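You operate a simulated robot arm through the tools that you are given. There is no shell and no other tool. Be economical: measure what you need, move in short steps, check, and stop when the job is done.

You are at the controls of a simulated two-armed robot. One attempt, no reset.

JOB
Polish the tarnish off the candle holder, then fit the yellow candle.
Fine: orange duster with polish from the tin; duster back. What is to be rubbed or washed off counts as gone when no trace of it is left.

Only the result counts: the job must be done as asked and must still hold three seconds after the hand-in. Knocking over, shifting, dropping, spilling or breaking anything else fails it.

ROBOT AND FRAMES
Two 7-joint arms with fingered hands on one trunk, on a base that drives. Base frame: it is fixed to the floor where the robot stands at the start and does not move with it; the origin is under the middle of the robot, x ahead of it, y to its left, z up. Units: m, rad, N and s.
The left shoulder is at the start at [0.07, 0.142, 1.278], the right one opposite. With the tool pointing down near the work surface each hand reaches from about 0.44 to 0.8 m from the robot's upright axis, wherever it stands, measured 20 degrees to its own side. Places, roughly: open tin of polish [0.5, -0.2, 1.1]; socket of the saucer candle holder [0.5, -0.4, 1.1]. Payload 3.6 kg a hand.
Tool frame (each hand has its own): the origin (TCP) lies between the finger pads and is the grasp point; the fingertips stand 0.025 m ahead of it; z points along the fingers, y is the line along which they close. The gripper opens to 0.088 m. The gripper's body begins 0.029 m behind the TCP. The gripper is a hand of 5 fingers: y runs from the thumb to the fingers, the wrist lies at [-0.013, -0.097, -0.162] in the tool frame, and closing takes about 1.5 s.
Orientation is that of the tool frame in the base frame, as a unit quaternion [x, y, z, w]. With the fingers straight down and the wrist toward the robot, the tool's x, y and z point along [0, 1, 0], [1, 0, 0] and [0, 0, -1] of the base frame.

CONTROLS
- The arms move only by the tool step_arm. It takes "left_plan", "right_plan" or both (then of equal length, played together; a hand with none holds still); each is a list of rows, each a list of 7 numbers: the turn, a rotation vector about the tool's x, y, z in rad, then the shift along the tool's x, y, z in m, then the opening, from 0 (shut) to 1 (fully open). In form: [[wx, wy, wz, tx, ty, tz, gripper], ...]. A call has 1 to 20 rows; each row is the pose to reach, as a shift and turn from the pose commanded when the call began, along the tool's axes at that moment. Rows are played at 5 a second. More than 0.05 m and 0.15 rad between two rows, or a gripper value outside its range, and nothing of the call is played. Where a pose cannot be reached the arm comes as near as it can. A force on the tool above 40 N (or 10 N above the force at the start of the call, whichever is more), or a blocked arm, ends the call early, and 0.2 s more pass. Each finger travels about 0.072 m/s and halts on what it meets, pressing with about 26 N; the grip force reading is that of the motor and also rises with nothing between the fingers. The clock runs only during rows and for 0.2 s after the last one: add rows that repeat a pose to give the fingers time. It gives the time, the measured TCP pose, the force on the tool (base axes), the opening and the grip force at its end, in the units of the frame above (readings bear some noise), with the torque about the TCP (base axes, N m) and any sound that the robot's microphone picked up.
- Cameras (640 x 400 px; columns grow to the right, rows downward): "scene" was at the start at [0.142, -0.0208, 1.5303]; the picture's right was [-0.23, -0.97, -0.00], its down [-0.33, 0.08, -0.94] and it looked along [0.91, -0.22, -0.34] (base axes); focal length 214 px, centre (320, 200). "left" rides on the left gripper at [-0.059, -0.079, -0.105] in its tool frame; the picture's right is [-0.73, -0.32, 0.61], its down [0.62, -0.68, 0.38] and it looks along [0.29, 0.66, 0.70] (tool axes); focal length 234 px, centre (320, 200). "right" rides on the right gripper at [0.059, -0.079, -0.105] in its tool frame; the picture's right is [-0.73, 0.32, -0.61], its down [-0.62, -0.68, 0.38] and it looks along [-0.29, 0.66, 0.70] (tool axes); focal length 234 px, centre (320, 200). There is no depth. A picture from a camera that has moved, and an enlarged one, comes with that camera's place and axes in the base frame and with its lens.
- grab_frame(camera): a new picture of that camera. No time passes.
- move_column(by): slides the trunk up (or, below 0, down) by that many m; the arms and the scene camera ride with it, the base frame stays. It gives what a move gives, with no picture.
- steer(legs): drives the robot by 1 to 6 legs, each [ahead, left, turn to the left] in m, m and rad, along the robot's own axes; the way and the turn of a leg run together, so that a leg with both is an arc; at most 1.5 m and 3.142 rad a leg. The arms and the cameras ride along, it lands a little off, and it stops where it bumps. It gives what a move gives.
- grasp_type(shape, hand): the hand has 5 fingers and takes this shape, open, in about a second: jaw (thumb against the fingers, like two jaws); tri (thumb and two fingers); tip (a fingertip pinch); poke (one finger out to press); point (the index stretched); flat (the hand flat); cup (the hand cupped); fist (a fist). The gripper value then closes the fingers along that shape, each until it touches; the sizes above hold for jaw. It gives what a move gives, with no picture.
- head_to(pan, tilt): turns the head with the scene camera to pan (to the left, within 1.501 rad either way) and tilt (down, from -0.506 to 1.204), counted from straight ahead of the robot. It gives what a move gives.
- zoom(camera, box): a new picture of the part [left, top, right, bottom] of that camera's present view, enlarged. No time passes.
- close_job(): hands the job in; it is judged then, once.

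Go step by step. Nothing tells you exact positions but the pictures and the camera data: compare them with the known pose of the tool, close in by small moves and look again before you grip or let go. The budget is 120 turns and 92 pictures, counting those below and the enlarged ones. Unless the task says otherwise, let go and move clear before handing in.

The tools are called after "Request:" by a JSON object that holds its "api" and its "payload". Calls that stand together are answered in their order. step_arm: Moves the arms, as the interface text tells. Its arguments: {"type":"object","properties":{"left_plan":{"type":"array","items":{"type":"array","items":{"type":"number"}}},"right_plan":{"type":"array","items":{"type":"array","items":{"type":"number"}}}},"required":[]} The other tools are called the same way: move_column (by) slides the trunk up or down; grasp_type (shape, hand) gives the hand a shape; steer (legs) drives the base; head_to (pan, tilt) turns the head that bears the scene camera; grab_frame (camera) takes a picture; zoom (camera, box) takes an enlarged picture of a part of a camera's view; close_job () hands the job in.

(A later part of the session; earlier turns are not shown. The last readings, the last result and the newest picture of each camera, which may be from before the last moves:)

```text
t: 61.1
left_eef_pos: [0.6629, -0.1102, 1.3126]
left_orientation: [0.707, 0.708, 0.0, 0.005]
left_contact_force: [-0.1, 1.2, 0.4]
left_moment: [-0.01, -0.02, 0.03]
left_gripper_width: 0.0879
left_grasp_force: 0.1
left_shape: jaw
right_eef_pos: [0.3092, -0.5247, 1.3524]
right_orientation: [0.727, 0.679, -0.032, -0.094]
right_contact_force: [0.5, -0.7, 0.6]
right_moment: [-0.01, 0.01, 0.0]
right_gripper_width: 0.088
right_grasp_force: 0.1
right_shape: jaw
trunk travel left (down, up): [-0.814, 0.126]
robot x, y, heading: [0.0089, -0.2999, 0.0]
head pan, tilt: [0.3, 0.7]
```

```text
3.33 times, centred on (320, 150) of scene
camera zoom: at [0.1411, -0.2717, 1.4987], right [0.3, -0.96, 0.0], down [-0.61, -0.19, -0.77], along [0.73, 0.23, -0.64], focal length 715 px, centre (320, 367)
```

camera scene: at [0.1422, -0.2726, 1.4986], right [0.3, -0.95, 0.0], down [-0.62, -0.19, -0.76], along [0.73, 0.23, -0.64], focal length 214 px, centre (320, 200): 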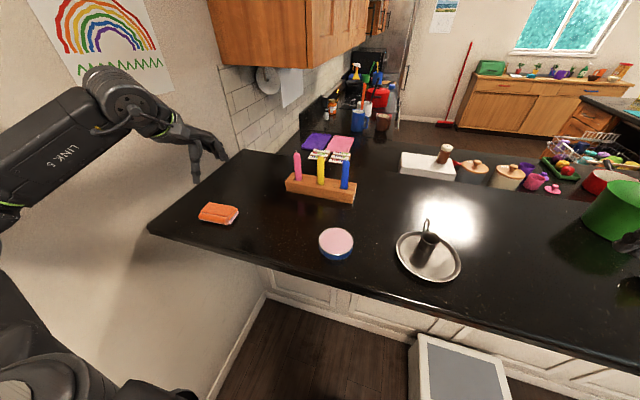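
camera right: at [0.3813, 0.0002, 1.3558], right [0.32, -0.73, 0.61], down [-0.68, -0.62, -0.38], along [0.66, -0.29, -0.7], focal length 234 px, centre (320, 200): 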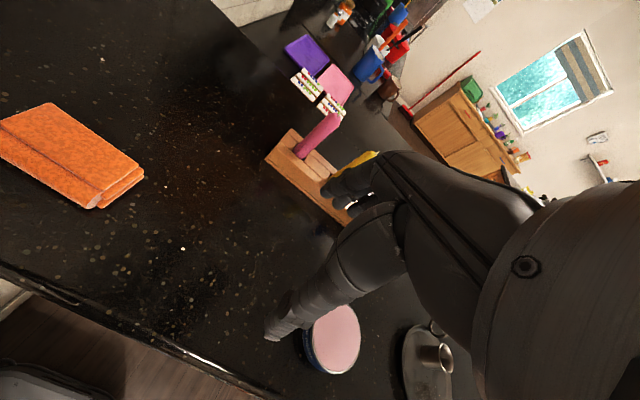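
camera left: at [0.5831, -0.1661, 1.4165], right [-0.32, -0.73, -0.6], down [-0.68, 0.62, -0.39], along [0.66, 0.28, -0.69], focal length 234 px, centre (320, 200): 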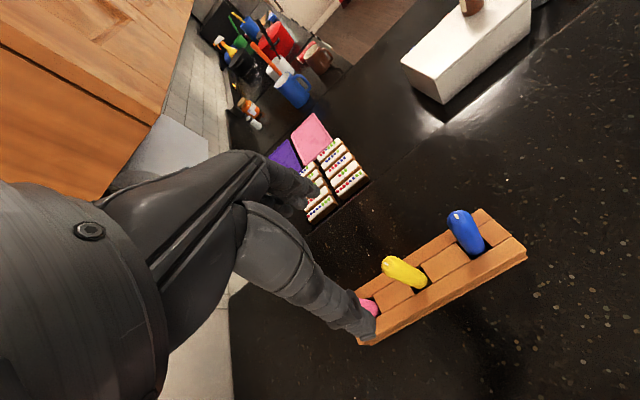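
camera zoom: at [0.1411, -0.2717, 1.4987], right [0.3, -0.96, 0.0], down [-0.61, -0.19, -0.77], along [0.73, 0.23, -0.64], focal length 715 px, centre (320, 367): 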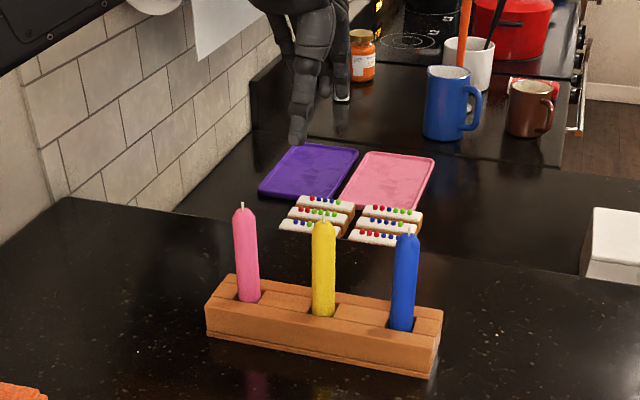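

My two estimates of the candle agree on about (0.664, -0.113). I'll shift slightly and go down partway, then check finger clearance.

Request:
{"api": "step_arm", "payload": {"left_plan": [[0, 0, 0, -0.006, 0.001, 0.03, 1], [0, 0, 0, -0.006, 0.001, 0.06, 1], [0, 0, 0, -0.006, 0.001, 0.09, 1], [0, 0, 0, -0.006, 0.001, 0.09, 1]]}}

Request:
{"api": "zoom", "payload": {"camera": "scene", "box": [260, 110, 380, 200]}}

Request:
{"api": "zoom", "payload": {"camera": "left", "box": [250, 150, 530, 350]}}

```text
t: 62.1
left_eef_pos: [0.667, -0.1159, 1.2195]
left_orientation: [0.707, 0.707, 0.0, 0.004]
left_contact_force: [0.4, -1.0, -0.8]
left_moment: [-0.01, -0.02, -0.03]
left_gripper_width: 0.088
left_grasp_force: 0.1
left_shape: jaw
right_eef_pos: [0.3105, -0.5247, 1.3528]
right_orientation: [0.727, 0.679, -0.031, -0.094]
right_contact_force: [-0.6, 0.2, 0.8]
right_moment: [-0.01, 0.01, -0.03]
right_gripper_width: 0.0878
right_grasp_force: 0.0
right_shape: jaw
trunk travel left (down, up): [-0.814, 0.126]
robot x, y, heading: [0.0098, -0.2977, -0.002]
head pan, tilt: [0.3, 0.7]
```

```text
4.44 times, centred on (320, 155) of scene
camera zoom: at [0.1418, -0.273, 1.4986], right [0.3, -0.96, 0.0], down [-0.62, -0.19, -0.76], along [0.73, 0.23, -0.64], focal length 953 px, centre (320, 400)
```

zoom: 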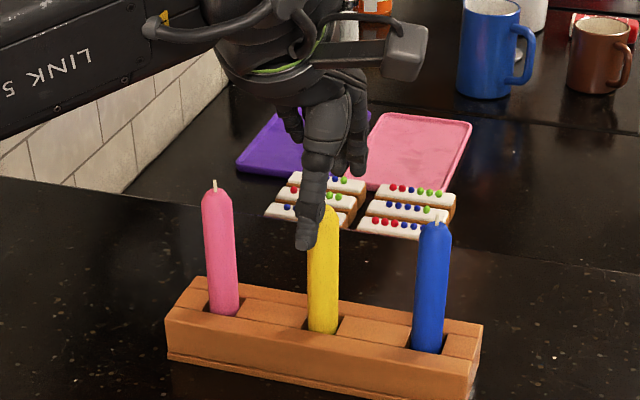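

```text
2.00 times, centred on (390, 250) of left
camera zoom: at [0.5867, -0.1742, 1.3256], right [-0.32, -0.73, -0.6], down [-0.68, 0.62, -0.39], along [0.66, 0.29, -0.69], focal length 468 px, centre (180, 100)
```

zoom: 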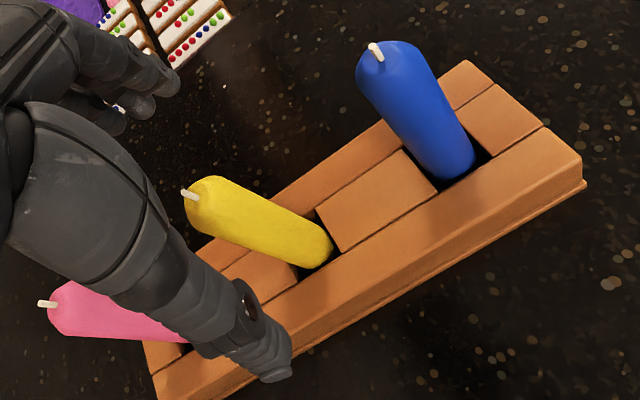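

The thumb and candle line up. I'll lower to TCP z of about 1.186 so the wick stays clear of the palm, then close.

Request:
{"api": "step_arm", "payload": {"left_plan": [[0, 0, 0, 0, 0, 0.018, 1], [0, 0, 0, 0, 0, 0.034, 1], [0, 0, 0, 0, 0, 0.034, 1], [0, 0, 0, 0, 0, 0.034, 0.8], [0, 0, 0, 0, 0, 0.034, 0.6], [0, 0, 0, 0, 0, 0.034, 0.4], [0, 0, 0, 0, 0, 0.034, 0.2], [0, 0, 0, 0, 0, 0.034, 0], [0, 0, 0, 0, 0, 0.034, 0], [0, 0, 0, 0, 0, 0.034, 0], [0, 0, 0, 0, 0, 0.034, 0]]}}

Request:
{"api": "zoom", "payload": {"camera": "scene", "box": [260, 110, 380, 200]}}

```text
t: 64.5
left_eef_pos: [0.6651, -0.1158, 1.1877]
left_orientation: [0.707, 0.707, -0.001, 0.004]
left_contact_force: [1.2, 0.1, -0.7]
left_moment: [0.02, -0.05, 0.01]
left_gripper_width: 0.0115
left_grasp_force: 26.3
left_shape: jaw
right_eef_pos: [0.3108, -0.5237, 1.3531]
right_orientation: [0.727, 0.68, -0.033, -0.094]
right_contact_force: [1.2, -0.7, 0.3]
right_moment: [0.0, -0.01, -0.01]
right_gripper_width: 0.088
right_grasp_force: 0.1
right_shape: jaw
trunk travel left (down, up): [-0.814, 0.126]
robot x, y, heading: [0.0089, -0.2989, -0.002]
head pan, tilt: [0.3, 0.7]
```

```text
4.44 times, centred on (320, 155) of scene
camera zoom: at [0.142, -0.2723, 1.4986], right [0.3, -0.96, 0.0], down [-0.62, -0.19, -0.76], along [0.73, 0.23, -0.64], focal length 953 px, centre (320, 400)
```

zoom: 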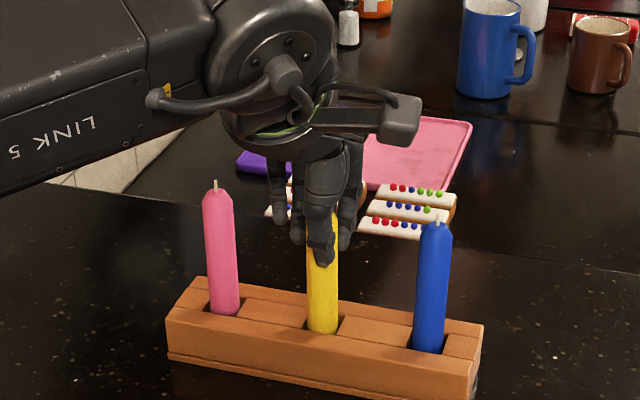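

The candle is gripped. I'll lift it straight up out of the rack.

Request:
{"api": "step_arm", "payload": {"left_plan": [[0, 0, 0, 0, 0, -0.015, 0], [0, 0, 0, 0, 0, -0.035, 0], [0, 0, 0, 0, 0, -0.06, 0], [0, 0, 0, 0, 0, -0.09, 0], [0, 0, 0, 0, 0, -0.12, 0], [0, 0, 0, 0, 0, -0.14, 0], [0, 0, 0, 0, 0, -0.14, 0]]}}

Request:
{"api": "zoom", "payload": {"camera": "scene", "box": [240, 60, 400, 200]}}

```text
t: 66.1
left_eef_pos: [0.6656, -0.1176, 1.3285]
left_orientation: [0.707, 0.707, -0.001, 0.005]
left_contact_force: [0.2, 0.6, -0.5]
left_moment: [0.01, -0.03, 0.0]
left_gripper_width: 0.0111
left_grasp_force: 25.8
left_shape: jaw
right_eef_pos: [0.3115, -0.5243, 1.3531]
right_orientation: [0.727, 0.68, -0.032, -0.095]
right_contact_force: [-0.8, -0.1, -0.3]
right_moment: [-0.02, 0.01, 0.03]
right_gripper_width: 0.0881
right_grasp_force: 0.0
right_shape: jaw
trunk travel left (down, up): [-0.814, 0.126]
robot x, y, heading: [0.0089, -0.304, 0.002]
head pan, tilt: [0.3, 0.7]
```

```text
2.86 times, centred on (320, 130) of scene
camera zoom: at [0.1422, -0.2721, 1.4986], right [0.3, -0.95, 0.0], down [-0.62, -0.19, -0.76], along [0.73, 0.23, -0.64], focal length 613 px, centre (320, 400)
```

zoom: 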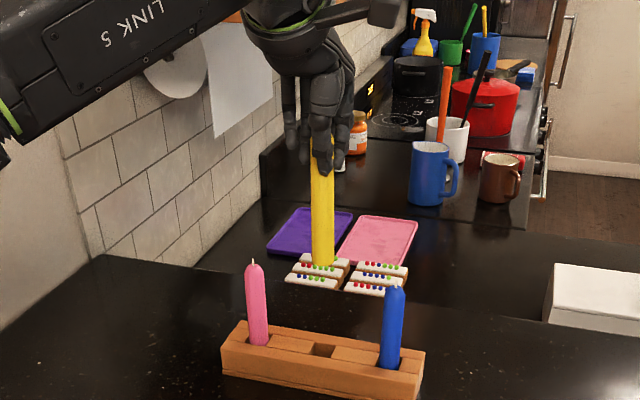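

The candle came out upright, with its bottom about 0.112 below the TCP. I'll drive right so the left hand reaches the holder.

Request:
{"api": "steer", "payload": {"legs": [[0, -0.25, 0]]}}

Request:
{"api": "head_to", "payload": {"pan": 0.2, "tilt": 0.8}}

Request:
{"api": "grab_frame", "payload": {"camera": "scene"}}

Request:
{"api": "zoom", "payload": {"camera": "scene", "box": [260, 140, 370, 220]}}

```text
t: 67.9
left_eef_pos: [0.6664, -0.3671, 1.3278]
left_orientation: [0.708, 0.706, -0.002, 0.005]
left_contact_force: [-0.2, 0.0, -1.1]
left_moment: [0.0, 0.02, -0.01]
left_gripper_width: 0.0115
left_grasp_force: 26.5
left_shape: jaw
right_eef_pos: [0.3103, -0.7733, 1.3528]
right_orientation: [0.728, 0.679, -0.032, -0.094]
right_contact_force: [-0.3, 0.3, -0.2]
right_moment: [-0.02, 0.0, 0.0]
right_gripper_width: 0.0879
right_grasp_force: 0.0
right_shape: jaw
trunk travel left (down, up): [-0.814, 0.126]
robot x, y, heading: [0.0094, -0.5465, 0.004]
head pan, tilt: [0.3, 0.7]
```

```text
t: 68.6
left_eef_pos: [0.6649, -0.3704, 1.327]
left_orientation: [0.708, 0.706, -0.001, 0.005]
left_contact_force: [-0.1, -0.2, -0.9]
left_moment: [0.0, -0.01, 0.01]
left_gripper_width: 0.0108
left_grasp_force: 25.8
left_shape: jaw
right_eef_pos: [0.3111, -0.7753, 1.3538]
right_orientation: [0.727, 0.679, -0.032, -0.095]
right_contact_force: [-0.7, -0.2, 0.2]
right_moment: [0.0, -0.01, 0.02]
right_gripper_width: 0.0881
right_grasp_force: 0.1
right_shape: jaw
trunk travel left (down, up): [-0.814, 0.126]
robot x, y, heading: [0.008, -0.5529, 0.001]
head pan, tilt: [0.201, 0.799]
```

```text
25 pictures are left
camera scene: at [0.1398, -0.5331, 1.4904], right [0.2, -0.98, 0.0], down [-0.7, -0.14, -0.7], along [0.68, 0.14, -0.72], focal length 214 px, centre (320, 200)
```

scene: 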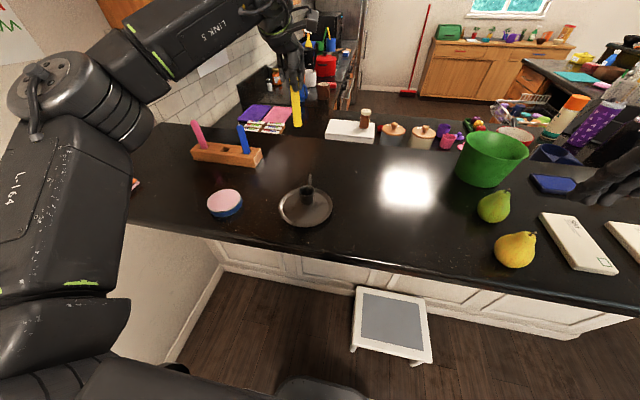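

```text
5.00 times, centred on (315, 180) of scene
camera zoom: at [0.1398, -0.5331, 1.4904], right [0.2, -0.98, 0.0], down [-0.7, -0.14, -0.7], along [0.68, 0.14, -0.72], focal length 1072 px, centre (345, 300)
```

zoom: 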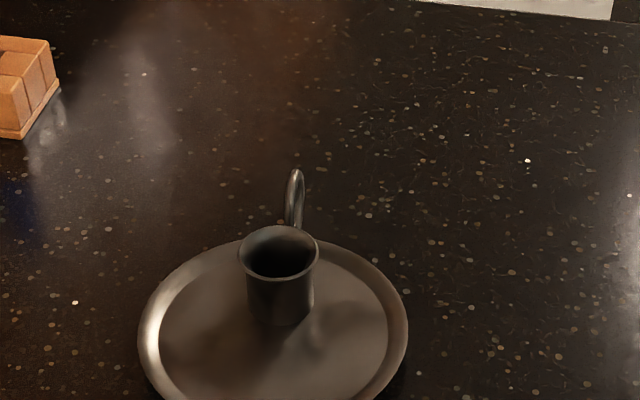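

Triangulating the socket mouth from three views gives (0.524, -0.420, 1.115). I'll move the candle over it, staying high.

Request:
{"api": "step_arm", "payload": {"left_plan": [[0, 0, 0, -0.013, -0.035, 0, 0], [0, 0, 0, -0.026, -0.07, 0, 0], [0, 0, 0, -0.04, -0.105, 0.01, 0], [0, 0, 0, -0.054, -0.141, 0.03, 0], [0, 0, 0, -0.054, -0.141, 0.06, 0], [0, 0, 0, -0.054, -0.141, 0.06, 0], [0, 0, 0, -0.054, -0.141, 0.06, 0]]}}

Request:
{"api": "zoom", "payload": {"camera": "scene", "box": [260, 110, 370, 220]}}

Request:
{"api": "grab_frame", "payload": {"camera": "left"}}

```text
t: 70.2
left_eef_pos: [0.5247, -0.4249, 1.2677]
left_orientation: [0.707, 0.707, 0.0, 0.005]
left_contact_force: [-0.1, 0.6, -0.2]
left_moment: [0.0, 0.01, 0.01]
left_gripper_width: 0.0111
left_grasp_force: 26.7
left_shape: jaw
right_eef_pos: [0.3098, -0.7755, 1.3538]
right_orientation: [0.727, 0.679, -0.032, -0.094]
right_contact_force: [-0.5, -0.2, 0.7]
right_moment: [0.01, 0.0, 0.03]
right_gripper_width: 0.088
right_grasp_force: 0.1
right_shape: jaw
trunk travel left (down, up): [-0.814, 0.126]
robot x, y, heading: [0.0092, -0.5496, 0.003]
head pan, tilt: [0.201, 0.799]
```

```text
3.64 times, centred on (315, 165) of scene
camera zoom: at [0.1387, -0.5335, 1.4905], right [0.2, -0.98, 0.0], down [-0.7, -0.14, -0.7], along [0.68, 0.14, -0.72], focal length 780 px, centre (338, 327)
```

zoom: 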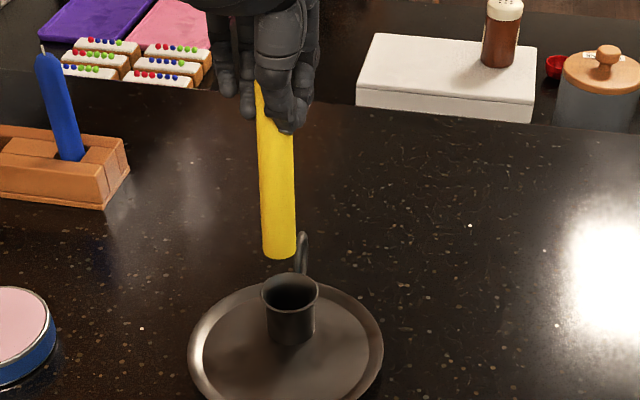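

```text
22 pictures are left
camera left: at [0.444, -0.4823, 1.3734], right [-0.32, -0.73, -0.6], down [-0.68, 0.62, -0.39], along [0.66, 0.28, -0.69], focal length 234 px, centre (320, 200)
```

left: 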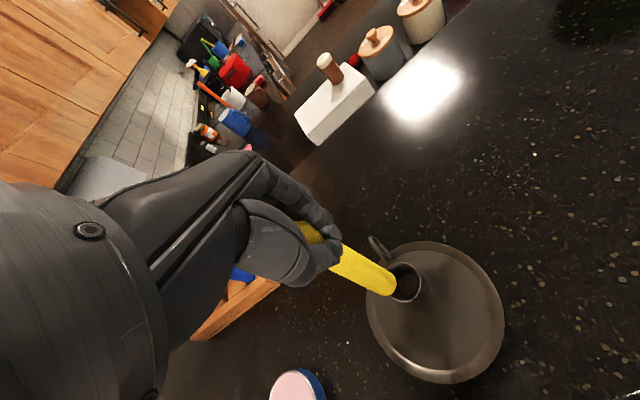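

Relative to the mouth, the candle bottom is about 7 mm too far left and 1 mm too far forward. I'll correct that and go down to just above the rim.

Request:
{"api": "step_arm", "payload": {"left_plan": [[0, 0, 0, -0.007, -0.001, 0.0, 0], [0, 0, 0, -0.007, -0.001, 0.015, 0], [0, 0, 0, -0.007, -0.001, 0.026, 0], [0, 0, 0, -0.007, -0.001, 0.026, 0], [0, 0, 0, -0.007, -0.001, 0.026, 0]]}}

Request:
{"api": "zoom", "payload": {"camera": "scene", "box": [280, 160, 336, 210]}}

Request:
{"api": "zoom", "payload": {"camera": "left", "box": [330, 220, 450, 320]}}

```text
t: 71.4
left_eef_pos: [0.5237, -0.43, 1.2416]
left_orientation: [0.707, 0.707, 0.0, 0.004]
left_contact_force: [-0.3, 0.2, -0.5]
left_moment: [-0.01, 0.01, -0.03]
left_gripper_width: 0.0111
left_grasp_force: 25.8
left_shape: jaw
right_eef_pos: [0.3091, -0.7767, 1.3533]
right_orientation: [0.728, 0.678, -0.031, -0.095]
right_contact_force: [-0.1, 0.3, 0.4]
right_moment: [0.0, 0.02, 0.02]
right_gripper_width: 0.0881
right_grasp_force: 0.1
right_shape: jaw
trunk travel left (down, up): [-0.814, 0.126]
robot x, y, heading: [0.0081, -0.5529, -0.001]
head pan, tilt: [0.201, 0.799]
```

```text
8.00 times, centred on (308, 185) of scene
camera zoom: at [0.1395, -0.5333, 1.4904], right [0.2, -0.98, 0.0], down [-0.7, -0.14, -0.7], along [0.68, 0.14, -0.72], focal length 1716 px, centre (416, 320)
```

zoom: 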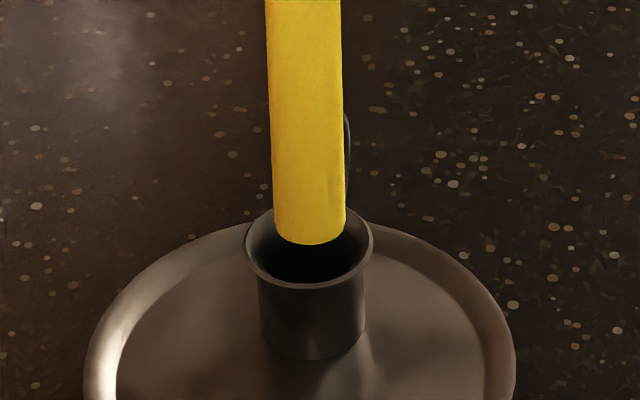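

```text
4.00 times, centred on (390, 270) of left
camera zoom: at [0.443, -0.4885, 1.3461], right [-0.32, -0.73, -0.6], down [-0.68, 0.62, -0.39], along [0.66, 0.28, -0.69], focal length 937 px, centre (40, -80)
```

zoom: 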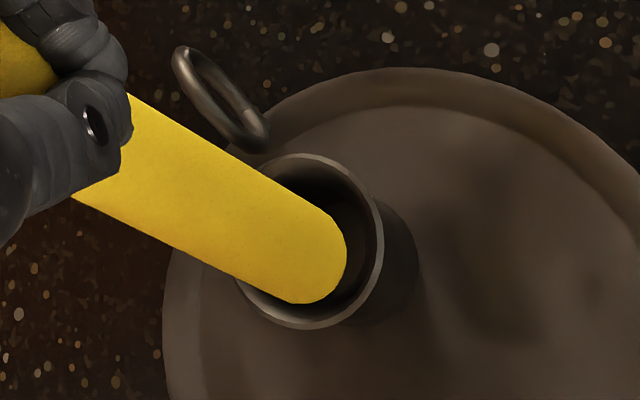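

The candle is centred to within 2 to 3 mm. I'll nudge it 2 mm forward and lower it into the socket gently.

Request:
{"api": "step_arm", "payload": {"left_plan": [[0, 0, 0, 0.0005, 0.002, 0.004, 0], [0, 0, 0, 0.0005, 0.002, 0.008, 0], [0, 0, 0, 0.0005, 0.002, 0.012, 0], [0, 0, 0, 0.0005, 0.002, 0.016, 0], [0, 0, 0, 0.0005, 0.002, 0.02, 0], [0, 0, 0, 0.0005, 0.002, 0.02, 0]]}}

Request:
{"api": "zoom", "payload": {"camera": "scene", "box": [280, 160, 336, 210]}}

Request:
{"api": "zoom", "payload": {"camera": "left", "box": [330, 220, 450, 320]}}

```text
t: 72.8
left_eef_pos: [0.5238, -0.4311, 1.2232]
left_orientation: [0.707, 0.707, 0.001, 0.005]
left_contact_force: [2.2, 0.4, 11.7]
left_moment: [0.09, -0.12, -0.04]
left_gripper_width: 0.0115
left_grasp_force: 25.8
left_shape: jaw
right_eef_pos: [0.3095, -0.7766, 1.3527]
right_orientation: [0.727, 0.679, -0.031, -0.095]
right_contact_force: [-0.4, -0.4, -0.4]
right_moment: [0.0, 0.01, -0.03]
right_gripper_width: 0.0878
right_grasp_force: 0.0
right_shape: jaw
trunk travel left (down, up): [-0.814, 0.126]
robot x, y, heading: [0.0089, -0.5516, 0.001]
head pan, tilt: [0.201, 0.799]
```

```text
8.00 times, centred on (308, 185) of scene
camera zoom: at [0.1383, -0.5333, 1.4907], right [0.2, -0.98, 0.0], down [-0.7, -0.14, -0.7], along [0.68, 0.14, -0.72], focal length 1716 px, centre (416, 320)
```

zoom: 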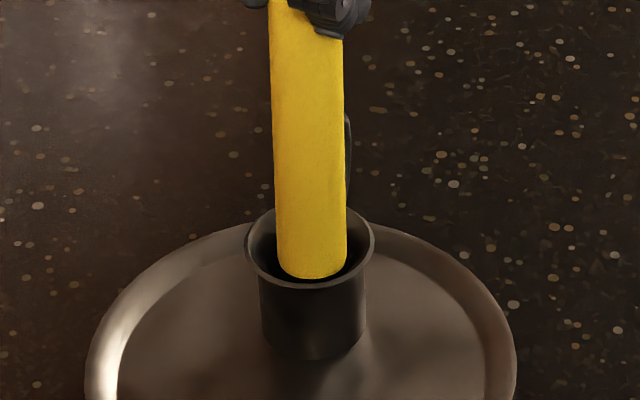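

```text
4.00 times, centred on (390, 270) of left
camera zoom: at [0.4439, -0.4879, 1.3275], right [-0.32, -0.73, -0.6], down [-0.68, 0.62, -0.39], along [0.66, 0.28, -0.69], focal length 937 px, centre (40, -80)
```

zoom: 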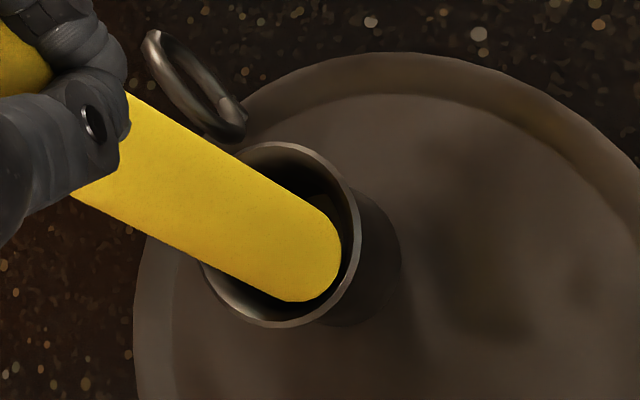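

The candle is touching the near wall of the mouth. I'll lift a touch, shift 4 mm forward and lower again.

Request:
{"api": "step_arm", "payload": {"left_plan": [[0, 0, 0, 0, 0, -0.005, 0], [0, 0, 0, -0.001, 0.0045, -0.005, 0], [0, 0, 0, -0.001, 0.0045, -0.001, 0], [0, 0, 0, -0.001, 0.0045, 0.003, 0], [0, 0, 0, -0.001, 0.0045, 0.007, 0], [0, 0, 0, -0.001, 0.0045, 0.011, 0], [0, 0, 0, -0.001, 0.0045, 0.011, 0]]}}

Request:
{"api": "zoom", "payload": {"camera": "scene", "box": [280, 160, 336, 210]}}

```text
t: 74.4
left_eef_pos: [0.5272, -0.4326, 1.213]
left_orientation: [0.708, 0.706, 0.0, 0.005]
left_contact_force: [3.4, 1.8, 16.0]
left_moment: [0.11, -0.22, -0.02]
left_gripper_width: 0.0123
left_grasp_force: 26.0
left_shape: jaw
right_eef_pos: [0.3084, -0.7756, 1.353]
right_orientation: [0.727, 0.68, -0.031, -0.093]
right_contact_force: [-0.2, 0.2, -0.9]
right_moment: [0.0, -0.03, 0.0]
right_gripper_width: 0.0877
right_grasp_force: 0.1
right_shape: jaw
trunk travel left (down, up): [-0.814, 0.126]
robot x, y, heading: [0.0072, -0.5502, 0.001]
head pan, tilt: [0.201, 0.799]
```

```text
8.00 times, centred on (308, 185) of scene
camera zoom: at [0.1376, -0.5331, 1.4906], right [0.2, -0.98, 0.0], down [-0.7, -0.14, -0.7], along [0.68, 0.14, -0.72], focal length 1716 px, centre (416, 320)
```

zoom: 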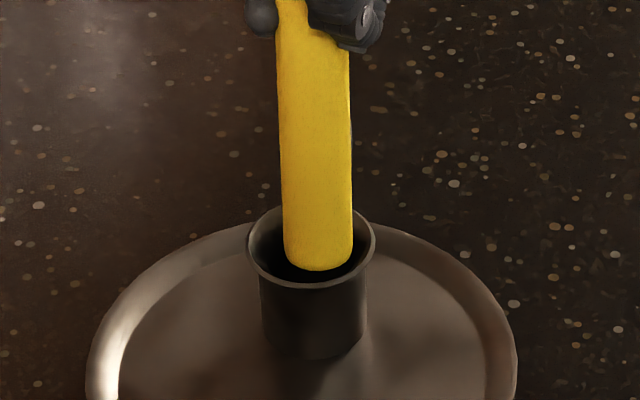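

The candle slid about 1 cm up in the grip instead of going in. I'll check from the hand camera.

Request:
{"api": "zoom", "payload": {"camera": "left", "box": [340, 230, 430, 305]}}

```text
5.33 times, centred on (385, 268) of left
camera zoom: at [0.4478, -0.4895, 1.3163], right [-0.32, -0.73, -0.6], down [-0.68, 0.62, -0.39], along [0.66, 0.28, -0.69], focal length 1249 px, centre (-27, -160)
```

zoom: 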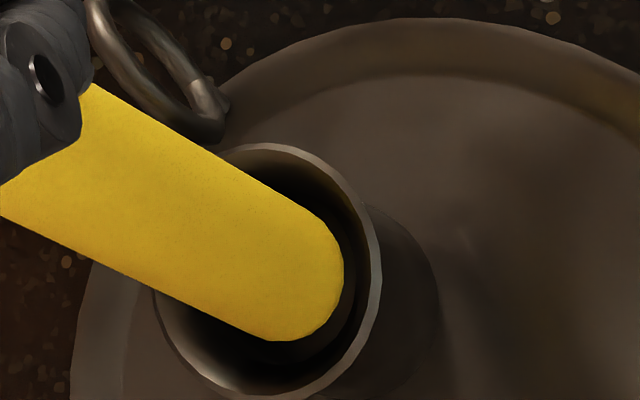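

The gap is larger on the +y side, in agreement with the force reading. I'll lift slightly, shift 3 mm in +y and 1 mm in +x, and lower a little.

Request:
{"api": "step_arm", "payload": {"left_plan": [[0, 0, 0, 0, 0, -0.006, 0], [0, 0, 0, 0.003, 0.001, -0.006, 0], [0, 0, 0, 0.003, 0.001, -0.003, 0], [0, 0, 0, 0.003, 0.001, 0.0, 0], [0, 0, 0, 0.003, 0.001, 0.002, 0], [0, 0, 0, 0.003, 0.001, 0.002, 0]]}}

Request:
{"api": "zoom", "payload": {"camera": "scene", "box": [280, 150, 336, 200]}}

```text
t: 75.8
left_eef_pos: [0.5311, -0.4312, 1.2086]
left_orientation: [0.708, 0.706, 0.0, 0.006]
left_contact_force: [4.2, -1.6, 12.2]
left_moment: [0.04, -0.16, -0.08]
left_gripper_width: 0.0119
left_grasp_force: 26.0
left_shape: jaw
right_eef_pos: [0.3106, -0.7772, 1.3534]
right_orientation: [0.727, 0.679, -0.032, -0.094]
right_contact_force: [0.1, -0.2, 0.9]
right_moment: [0.01, -0.01, 0.01]
right_gripper_width: 0.088
right_grasp_force: 0.1
right_shape: jaw
trunk travel left (down, up): [-0.814, 0.126]
robot x, y, heading: [0.0119, -0.5497, 0.004]
head pan, tilt: [0.201, 0.799]
```

```text
8.00 times, centred on (308, 175) of scene
camera zoom: at [0.139, -0.5345, 1.4906], right [0.2, -0.98, 0.0], down [-0.7, -0.14, -0.7], along [0.68, 0.14, -0.72], focal length 1716 px, centre (416, 400)
```

zoom: 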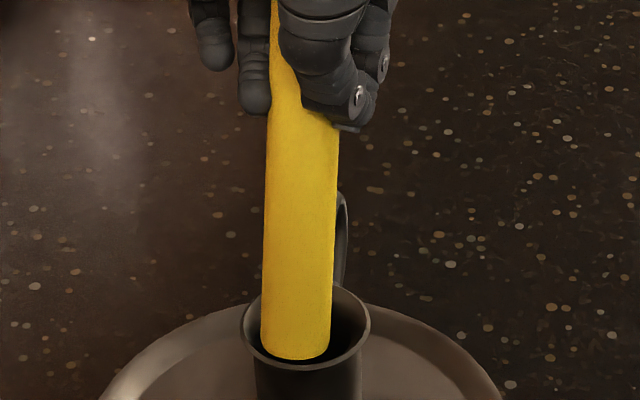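

The candle has pivoted about 5° in the grip. I'll lift it clear, tilt the hand to make it upright again, and re-measure.

Request:
{"api": "step_arm", "payload": {"left_plan": [[0, 0, 0, 0, 0, -0.01, 0], [0, 0, 0, 0, 0, -0.02, 0], [0, -0.045, 0, 0, 0, -0.025, 0], [0, -0.09, 0, 0, 0, -0.025, 0], [0, -0.09, 0, 0, 0, -0.025, 0]]}}

Request:
{"api": "zoom", "payload": {"camera": "scene", "box": [270, 130, 342, 200]}}

Request:
{"api": "zoom", "payload": {"camera": "left", "box": [290, 190, 450, 310]}}

```text
t: 77.0
left_eef_pos: [0.5301, -0.4297, 1.2338]
left_orientation: [0.707, 0.705, -0.032, 0.036]
left_contact_force: [0.0, -0.3, -1.4]
left_moment: [0.03, -0.02, 0.01]
left_gripper_width: 0.0113
left_grasp_force: 26.1
left_shape: jaw
right_eef_pos: [0.3106, -0.7756, 1.3526]
right_orientation: [0.727, 0.679, -0.033, -0.095]
right_contact_force: [0.2, -0.7, 0.3]
right_moment: [0.0, 0.01, 0.01]
right_gripper_width: 0.0883
right_grasp_force: 0.0
right_shape: jaw
trunk travel left (down, up): [-0.814, 0.126]
robot x, y, heading: [0.0056, -0.5491, -0.008]
head pan, tilt: [0.201, 0.799]
```

```text
5.71 times, centred on (306, 165) of scene
camera zoom: at [0.1395, -0.5337, 1.4904], right [0.2, -0.98, 0.0], down [-0.7, -0.14, -0.7], along [0.68, 0.14, -0.72], focal length 1226 px, centre (400, 400)
```

zoom: 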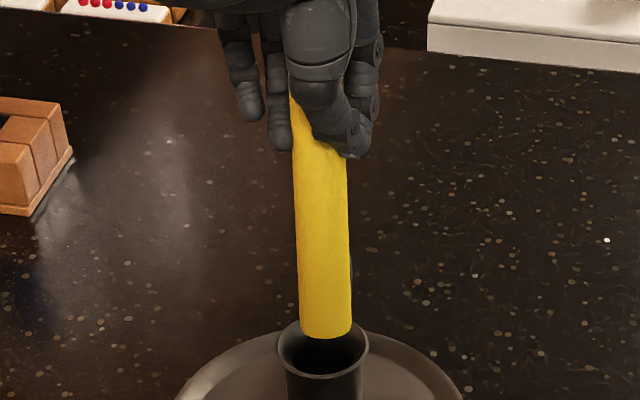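

```text
3.33 times, centred on (370, 250) of left
camera zoom: at [0.4502, -0.4767, 1.3431], right [-0.32, -0.78, -0.54], down [-0.68, 0.58, -0.45], along [0.66, 0.22, -0.72], focal length 781 px, centre (153, 33)
```

zoom: 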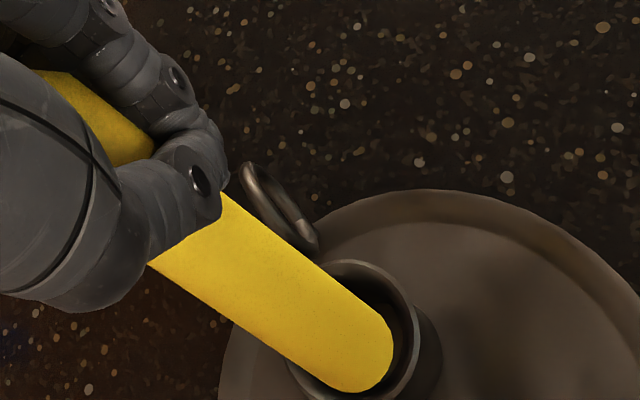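

From the hand camera, the candle leans about 7° with its bottom toward the robot. I'll tilt the hand to stand it upright and shift 4 mm in +y, then check.

Request:
{"api": "step_arm", "payload": {"left_plan": [[-0.06, 0, 0, 0.002, 0, 0, 0], [-0.118, 0, 0, 0.004, 0, 0, 0], [-0.118, 0, 0, 0.004, 0, 0, 0], [-0.118, 0, 0, 0.004, 0, 0, 0]]}}

Request:
{"api": "zoom", "payload": {"camera": "scene", "box": [276, 140, 340, 200]}}

Request:
{"api": "zoom", "payload": {"camera": "left", "box": [310, 200, 470, 320]}}

```text
t: 78.0
left_eef_pos: [0.5316, -0.4251, 1.233]
left_orientation: [0.703, 0.707, 0.01, 0.077]
left_contact_force: [0.3, -0.1, -0.5]
left_moment: [0.0, -0.01, -0.02]
left_gripper_width: 0.0114
left_grasp_force: 25.9
left_shape: jaw
right_eef_pos: [0.311, -0.7765, 1.3527]
right_orientation: [0.727, 0.68, -0.031, -0.095]
right_contact_force: [0.3, -0.8, 0.9]
right_moment: [0.01, -0.01, 0.01]
right_gripper_width: 0.088
right_grasp_force: 0.0
right_shape: jaw
trunk travel left (down, up): [-0.814, 0.126]
robot x, y, heading: [0.0126, -0.5501, -0.0]
head pan, tilt: [0.201, 0.799]
```

```text
6.67 times, centred on (308, 170) of scene
camera zoom: at [0.1397, -0.5331, 1.4904], right [0.2, -0.98, 0.0], down [-0.7, -0.14, -0.7], along [0.68, 0.14, -0.72], focal length 1430 px, centre (400, 400)
```

zoom: 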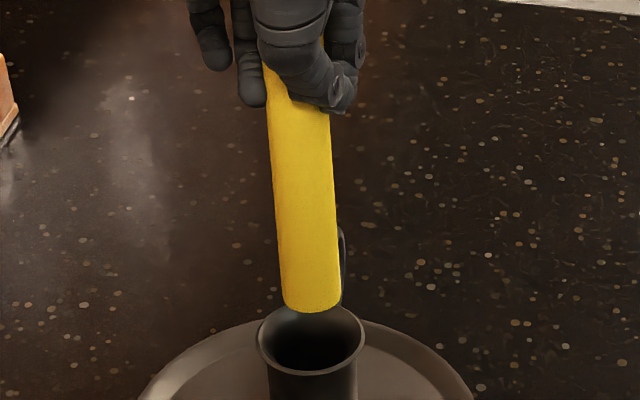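

```text
3.33 times, centred on (390, 260) of left
camera zoom: at [0.4392, -0.4735, 1.3323], right [-0.25, -0.78, -0.57], down [-0.63, 0.58, -0.52], along [0.74, 0.23, -0.63], focal length 781 px, centre (87, 0)
```

zoom: 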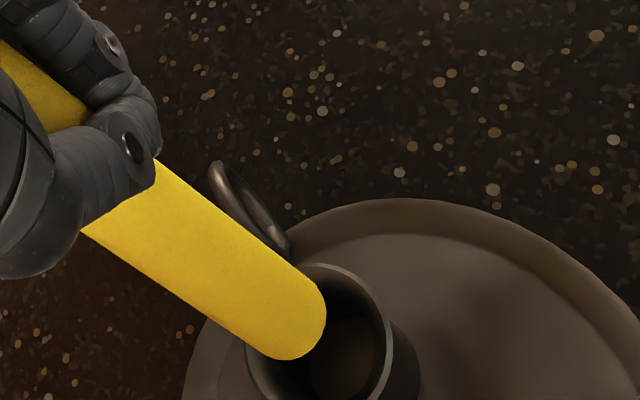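

The candle is nearly upright and its bottom is over the mouth within 2 mm. I'll add a final small tilt and lower it gently.

Request:
{"api": "step_arm", "payload": {"left_plan": [[-0.03, 0, 0, 0.0, -0.0045, -0.0005, 0], [-0.03, 0, 0, 0.001, -0.0057, 0.0094, 0], [-0.03, 0, 0, 0.0019, -0.0069, 0.0193, 0], [-0.03, 0, 0, 0.0023, -0.0075, 0.0243, 0], [-0.03, 0, 0, 0.0028, -0.0081, 0.0292, 0], [-0.03, 0, 0, 0.0028, -0.0081, 0.0292, 0]]}}

Request:
{"api": "zoom", "payload": {"camera": "scene", "box": [276, 150, 340, 210]}}

```text
t: 79.4
left_eef_pos: [0.5263, -0.4251, 1.203]
left_orientation: [0.702, 0.707, 0.02, 0.088]
left_contact_force: [-0.3, 0.4, -1.2]
left_moment: [-0.01, -0.01, 0.02]
left_gripper_width: 0.0113
left_grasp_force: 25.6
left_shape: jaw
right_eef_pos: [0.3116, -0.7757, 1.3533]
right_orientation: [0.727, 0.679, -0.032, -0.095]
right_contact_force: [0.5, 0.2, 0.3]
right_moment: [-0.03, 0.0, -0.03]
right_gripper_width: 0.0877
right_grasp_force: 0.0
right_shape: jaw
trunk travel left (down, up): [-0.814, 0.126]
robot x, y, heading: [0.009, -0.5527, 0.001]
head pan, tilt: [0.201, 0.799]
```

```text
6.67 times, centred on (308, 180) of scene
camera zoom: at [0.1397, -0.5333, 1.4904], right [0.2, -0.98, 0.0], down [-0.7, -0.14, -0.7], along [0.68, 0.14, -0.72], focal length 1430 px, centre (400, 333)
```

zoom: 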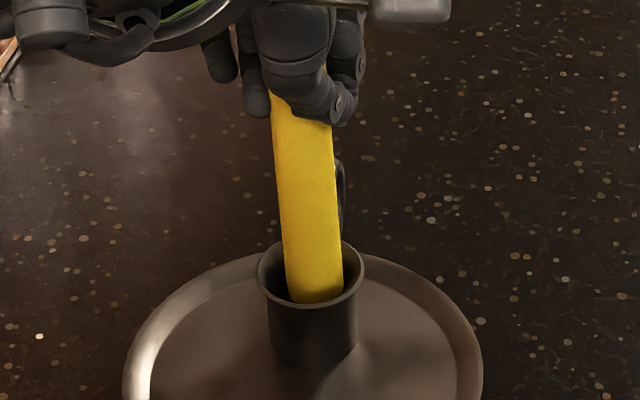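

It's inside the mouth with no contact. I'll keep lowering.

Request:
{"api": "step_arm", "payload": {"left_plan": [[0, 0, 0, 0.0015, -0.0006, 0.004, 0], [0, 0, 0, 0.0019, -0.0012, 0.008, 0], [0, 0, 0, 0.0023, -0.0018, 0.012, 0], [0, 0, 0, 0.0023, -0.0018, 0.012, 0]]}}

```text
t: 80.4
left_eef_pos: [0.5272, -0.4248, 1.1914]
left_orientation: [0.702, 0.706, 0.021, 0.088]
left_contact_force: [-0.7, -0.2, -0.9]
left_moment: [-0.02, -0.01, -0.01]
left_gripper_width: 0.0114
left_grasp_force: 25.9
left_shape: jaw
right_eef_pos: [0.3098, -0.7754, 1.3524]
right_orientation: [0.727, 0.679, -0.032, -0.095]
right_contact_force: [0.3, 0.2, -0.4]
right_moment: [0.03, 0.01, 0.02]
right_gripper_width: 0.0883
right_grasp_force: 0.0
right_shape: jaw
trunk travel left (down, up): [-0.814, 0.126]
robot x, y, heading: [0.0092, -0.5502, 0.004]
head pan, tilt: [0.201, 0.799]
```

There's still no contact and the bottom is about 2 cm into the socket. I'll continue.

Request:
{"api": "step_arm", "payload": {"left_plan": [[0, 0, 0, 0.0004, -0.0006, 0.004, 0], [0, 0, 0, 0.0008, -0.0012, 0.008, 0], [0, 0, 0, 0.0012, -0.0018, 0.012, 0], [0, 0, 0, 0.0016, -0.0024, 0.016, 0], [0, 0, 0, 0.0016, -0.0024, 0.016, 0]]}}

Request:
{"api": "zoom", "payload": {"camera": "scene", "box": [268, 140, 348, 215]}}

```text
t: 81.6
left_eef_pos: [0.5242, -0.4249, 1.1757]
left_orientation: [0.703, 0.705, 0.02, 0.089]
left_contact_force: [0.6, -0.4, 16.7]
left_moment: [0.12, -0.13, -0.04]
left_gripper_width: 0.0116
left_grasp_force: 25.6
left_shape: jaw
right_eef_pos: [0.3093, -0.7761, 1.3545]
right_orientation: [0.728, 0.679, -0.031, -0.093]
right_contact_force: [-0.9, -0.9, 0.8]
right_moment: [0.0, 0.0, -0.01]
right_gripper_width: 0.0876
right_grasp_force: 0.1
right_shape: jaw
trunk travel left (down, up): [-0.814, 0.126]
robot x, y, heading: [0.0097, -0.547, -0.001]
head pan, tilt: [0.201, 0.799]
```

```text
5.33 times, centred on (308, 178) of scene
camera zoom: at [0.1375, -0.5338, 1.4907], right [0.2, -0.98, 0.0], down [-0.7, -0.14, -0.7], along [0.68, 0.14, -0.72], focal length 1144 px, centre (384, 320)
```

zoom: 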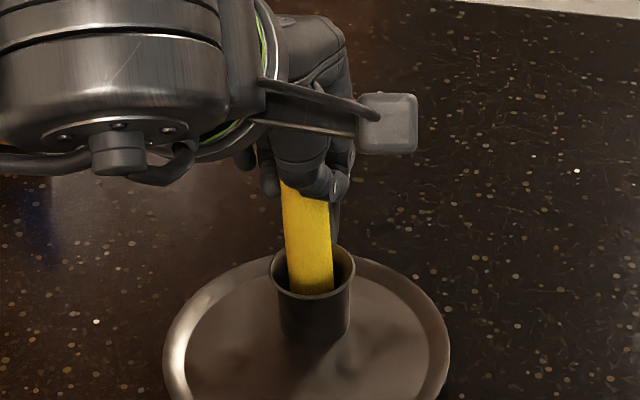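

The force is purely vertical, so the candle is seated on the socket floor. I'll open the hand and withdraw upward.

Request:
{"api": "step_arm", "payload": {"left_plan": [[0, 0, 0, 0, 0, -0.001, 0.1], [0, 0, 0, 0, 0, -0.001, 0.25], [0, 0, 0, 0, 0, -0.001, 0.5], [0, 0, 0, 0, 0, -0.001, 0.75], [0, 0, 0, 0, 0, -0.001, 1], [0, 0, 0, 0, 0, -0.001, 1], [0, 0, 0, 0, 0, -0.001, 1]]}}

Request:
{"api": "zoom", "payload": {"camera": "scene", "box": [268, 140, 348, 215]}}

```text
t: 83.2
left_eef_pos: [0.5269, -0.4229, 1.1756]
left_orientation: [0.702, 0.706, 0.02, 0.088]
left_contact_force: [-0.9, -0.1, 0.4]
left_moment: [-0.02, -0.02, -0.04]
left_gripper_width: 0.0873
left_grasp_force: 0.2
left_shape: jaw
right_eef_pos: [0.3098, -0.7759, 1.3529]
right_orientation: [0.728, 0.678, -0.032, -0.095]
right_contact_force: [-0.4, 1.0, 0.0]
right_moment: [-0.01, -0.01, 0.01]
right_gripper_width: 0.088
right_grasp_force: 0.0
right_shape: jaw
trunk travel left (down, up): [-0.814, 0.126]
robot x, y, heading: [0.0051, -0.5499, 0.001]
head pan, tilt: [0.201, 0.799]
```

```text
5.33 times, centred on (308, 178) of scene
camera zoom: at [0.1395, -0.5333, 1.4904], right [0.2, -0.98, 0.0], down [-0.7, -0.14, -0.7], along [0.68, 0.14, -0.72], focal length 1144 px, centre (384, 320)
```

zoom: 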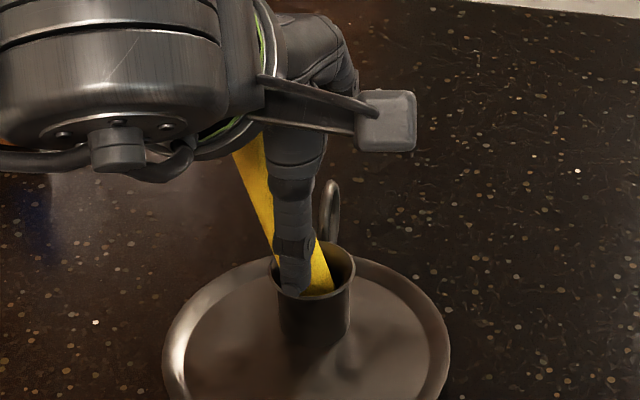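

The candle is leaning left in the loose socket. I'll withdraw the hand upward carefully and see how it rests.

Request:
{"api": "step_arm", "payload": {"left_plan": [[0, 0, 0, 0, 0, -0.015, 1], [0, 0, 0, 0, 0, -0.03, 1], [0, 0, 0, 0, 0, -0.05, 1], [0, 0, 0, 0, 0, -0.075, 1], [0, 0, 0, 0, 0, -0.1, 1], [0, 0, 0, 0, 0, -0.1, 1]]}}

Request:
{"api": "zoom", "payload": {"camera": "scene", "box": [250, 110, 362, 215]}}

```text
t: 84.6
left_eef_pos: [0.5105, -0.413, 1.2746]
left_orientation: [0.702, 0.707, 0.021, 0.088]
left_contact_force: [0.1, 0.3, 0.3]
left_moment: [-0.01, 0.0, -0.02]
left_gripper_width: 0.0874
left_grasp_force: 0.1
left_shape: jaw
right_eef_pos: [0.3101, -0.7755, 1.3528]
right_orientation: [0.727, 0.679, -0.031, -0.095]
right_contact_force: [0.1, 0.4, 1.3]
right_moment: [0.01, 0.01, -0.02]
right_gripper_width: 0.0876
right_grasp_force: 0.0
right_shape: jaw
trunk travel left (down, up): [-0.814, 0.126]
robot x, y, heading: [0.0078, -0.551, 0.004]
head pan, tilt: [0.201, 0.799]
```

```text
3.81 times, centred on (306, 162) of scene
camera zoom: at [0.14, -0.5332, 1.4903], right [0.2, -0.98, 0.0], down [-0.7, -0.14, -0.7], along [0.68, 0.14, -0.72], focal length 817 px, centre (373, 343)
```

zoom: 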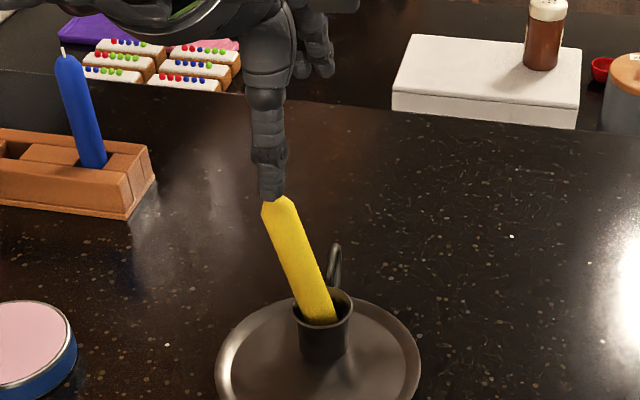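

The candle stands loosely and leans about 11°. I'll close the hand, level it beside the candle on its left side, and then nudge the candle upright.

Request:
{"api": "step_arm", "payload": {"left_plan": [[0.037, 0.022, 0, 0.015, 0.004, -0.006, 0.7], [0.074, 0.045, 0, 0.035, 0.008, -0.006, 0.4], [0.111, 0.068, 0, 0.055, 0.012, -0.005, 0.1], [0.148, 0.09, 0, 0.0727, 0.0153, -0.0046, 0], [0.148, 0.09, 0, 0.0727, 0.0153, -0.0046, 0], [0.148, 0.09, 0, 0.0727, 0.0153, -0.0046, 0], [0.148, 0.09, 0, 0.0727, 0.0153, -0.0046, 0], [0.148, 0.09, 0, 0.0727, 0.0153, -0.0046, 0]]}}

```text
t: 86.4
left_eef_pos: [0.5265, -0.3423, 1.2749]
left_orientation: [0.706, 0.708, 0.0, 0.005]
left_contact_force: [0.0, -0.4, -0.4]
left_moment: [0.04, 0.02, 0.01]
left_gripper_width: 0.0
left_grasp_force: 26.2
left_shape: jaw
right_eef_pos: [0.3097, -0.7758, 1.3536]
right_orientation: [0.727, 0.679, -0.032, -0.095]
right_contact_force: [-0.1, 0.1, 0.0]
right_moment: [-0.01, -0.01, -0.01]
right_gripper_width: 0.0881
right_grasp_force: 0.0
right_shape: jaw
trunk travel left (down, up): [-0.814, 0.126]
robot x, y, heading: [0.0061, -0.5495, -0.003]
head pan, tilt: [0.201, 0.799]
```

Request:
{"api": "step_arm", "payload": {"left_plan": [[0, 0, 0, 0.005, 0, 0.03, 0], [0, 0, 0, 0.005, 0, 0.06, 0], [0, 0, 0, 0.005, 0, 0.083, 0], [0, 0, 0, 0.005, 0, 0.083, 0]]}}

Request:
{"api": "zoom", "payload": {"camera": "scene", "box": [256, 120, 352, 210]}}

```text
t: 87.4
left_eef_pos: [0.5264, -0.336, 1.192]
left_orientation: [0.705, 0.709, -0.001, 0.004]
left_contact_force: [0.2, -0.5, 0.7]
left_moment: [-0.02, -0.01, -0.01]
left_gripper_width: 0.0
left_grasp_force: 26.5
left_shape: jaw
right_eef_pos: [0.3106, -0.7757, 1.3531]
right_orientation: [0.727, 0.68, -0.031, -0.094]
right_contact_force: [-0.1, 0.1, 0.7]
right_moment: [0.03, -0.01, 0.03]
right_gripper_width: 0.0877
right_grasp_force: 0.2
right_shape: jaw
trunk travel left (down, up): [-0.814, 0.126]
robot x, y, heading: [0.0102, -0.5482, 0.003]
head pan, tilt: [0.201, 0.799]
```

```text
4.44 times, centred on (304, 165) of scene
camera zoom: at [0.1395, -0.5332, 1.4904], right [0.2, -0.98, 0.0], down [-0.7, -0.14, -0.7], along [0.68, 0.14, -0.72], focal length 953 px, centre (391, 356)
```

zoom: 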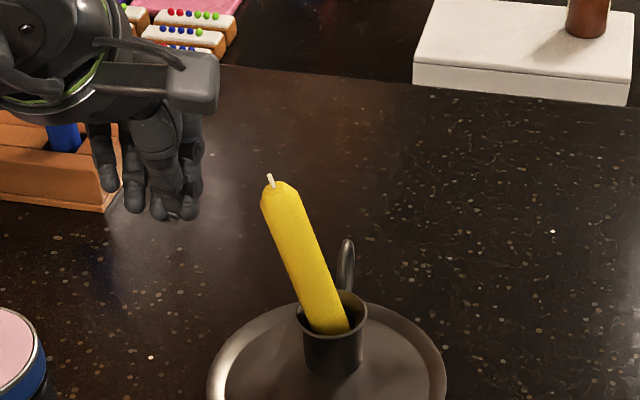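

The hand's right edge is about 20 mm from the TCP. I'll push slowly to y of about -0.383, so the candle rocks back under its own weight, and then retreat.

Request:
{"api": "step_arm", "payload": {"left_plan": [[0, 0, 0, -0.012, 0, 0, 0], [0, 0, 0, -0.022, 0, 0, 0], [0, 0, 0, -0.028, 0, 0, 0], [0, 0, 0, -0.031, 0, 0, 0], [0, 0, 0, -0.034, 0, 0, 0], [0, 0, 0, -0.037, 0, 0, 0], [0, 0, 0, -0.04, 0, 0, 0], [0, 0, 0, -0.043, 0, 0, 0], [0, 0, 0, -0.046, 0, 0, 0], [0, 0, 0, -0.048, 0, 0, 0], [0, 0, 0, -0.048, 0, 0, 0], [0, 0, 0, -0.048, 0, 0, 0]]}}

Request:
{"api": "zoom", "payload": {"camera": "scene", "box": [256, 120, 352, 210]}}

```text
t: 90.0
left_eef_pos: [0.5274, -0.3845, 1.1912]
left_orientation: [0.706, 0.709, -0.001, 0.004]
left_contact_force: [-0.4, -0.3, 0.2]
left_moment: [0.02, 0.01, 0.01]
left_gripper_width: 0.0001
left_grasp_force: 25.8
left_shape: jaw
right_eef_pos: [0.3097, -0.7754, 1.3518]
right_orientation: [0.727, 0.679, -0.032, -0.095]
right_contact_force: [0.5, -0.4, -0.2]
right_moment: [-0.06, 0.0, 0.01]
right_gripper_width: 0.0881
right_grasp_force: 0.0
right_shape: jaw
trunk travel left (down, up): [-0.814, 0.126]
robot x, y, heading: [0.0104, -0.5476, 0.0]
head pan, tilt: [0.201, 0.799]
```

```text
4.44 times, centred on (304, 165) of scene
camera zoom: at [0.1396, -0.5333, 1.4904], right [0.2, -0.98, 0.0], down [-0.7, -0.14, -0.7], along [0.68, 0.14, -0.72], focal length 953 px, centre (391, 356)
```

zoom: 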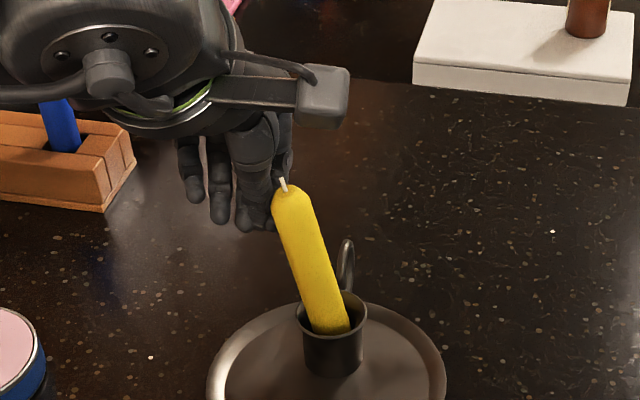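

The candle has moved partway and about 7° is left. I'll push 8 mm further and then back off.

Request:
{"api": "step_arm", "payload": {"left_plan": [[0, 0, 0, -0.002, 0, 0, 0], [0, 0, 0, -0.004, 0, 0, 0], [0, 0, 0, -0.006, 0, 0, 0], [0, 0, 0, -0.008, 0, 0, 0], [0, 0, 0, -0.009, 0, 0, 0], [0, 0, 0, -0.009, 0, 0, 0], [0, 0, 0, -0.009, 0, 0, 0], [0, 0, 0, -0.005, 0, 0, 0], [0, 0, 0, 0.01, 0, 0, 0], [0, 0, 0, 0.03, 0, 0, 0], [0, 0, 0, 0.05, 0, 0, 0], [0, 0, 0, 0.05, 0, 0, 0]]}}

Request:
{"api": "zoom", "payload": {"camera": "scene", "box": [256, 120, 352, 210]}}

```text
t: 92.6
left_eef_pos: [0.5262, -0.3336, 1.1905]
left_orientation: [0.705, 0.709, -0.001, 0.005]
left_contact_force: [0.3, -0.2, 0.0]
left_moment: [-0.02, 0.04, 0.02]
left_gripper_width: 0.0
left_grasp_force: 26.1
left_shape: jaw
right_eef_pos: [0.3107, -0.7762, 1.3536]
right_orientation: [0.728, 0.679, -0.031, -0.094]
right_contact_force: [0.5, 0.3, -0.5]
right_moment: [0.03, 0.02, 0.02]
right_gripper_width: 0.0878
right_grasp_force: 0.1
right_shape: jaw
trunk travel left (down, up): [-0.814, 0.126]
robot x, y, heading: [0.0096, -0.5474, 0.002]
head pan, tilt: [0.201, 0.799]
```

```text
4.44 times, centred on (304, 165) of scene
camera zoom: at [0.1398, -0.5337, 1.4904], right [0.2, -0.98, 0.0], down [-0.7, -0.14, -0.7], along [0.68, 0.14, -0.72], focal length 953 px, centre (391, 356)
```

zoom: 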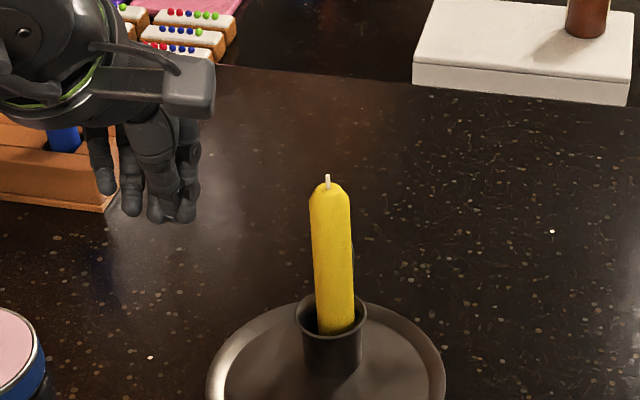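

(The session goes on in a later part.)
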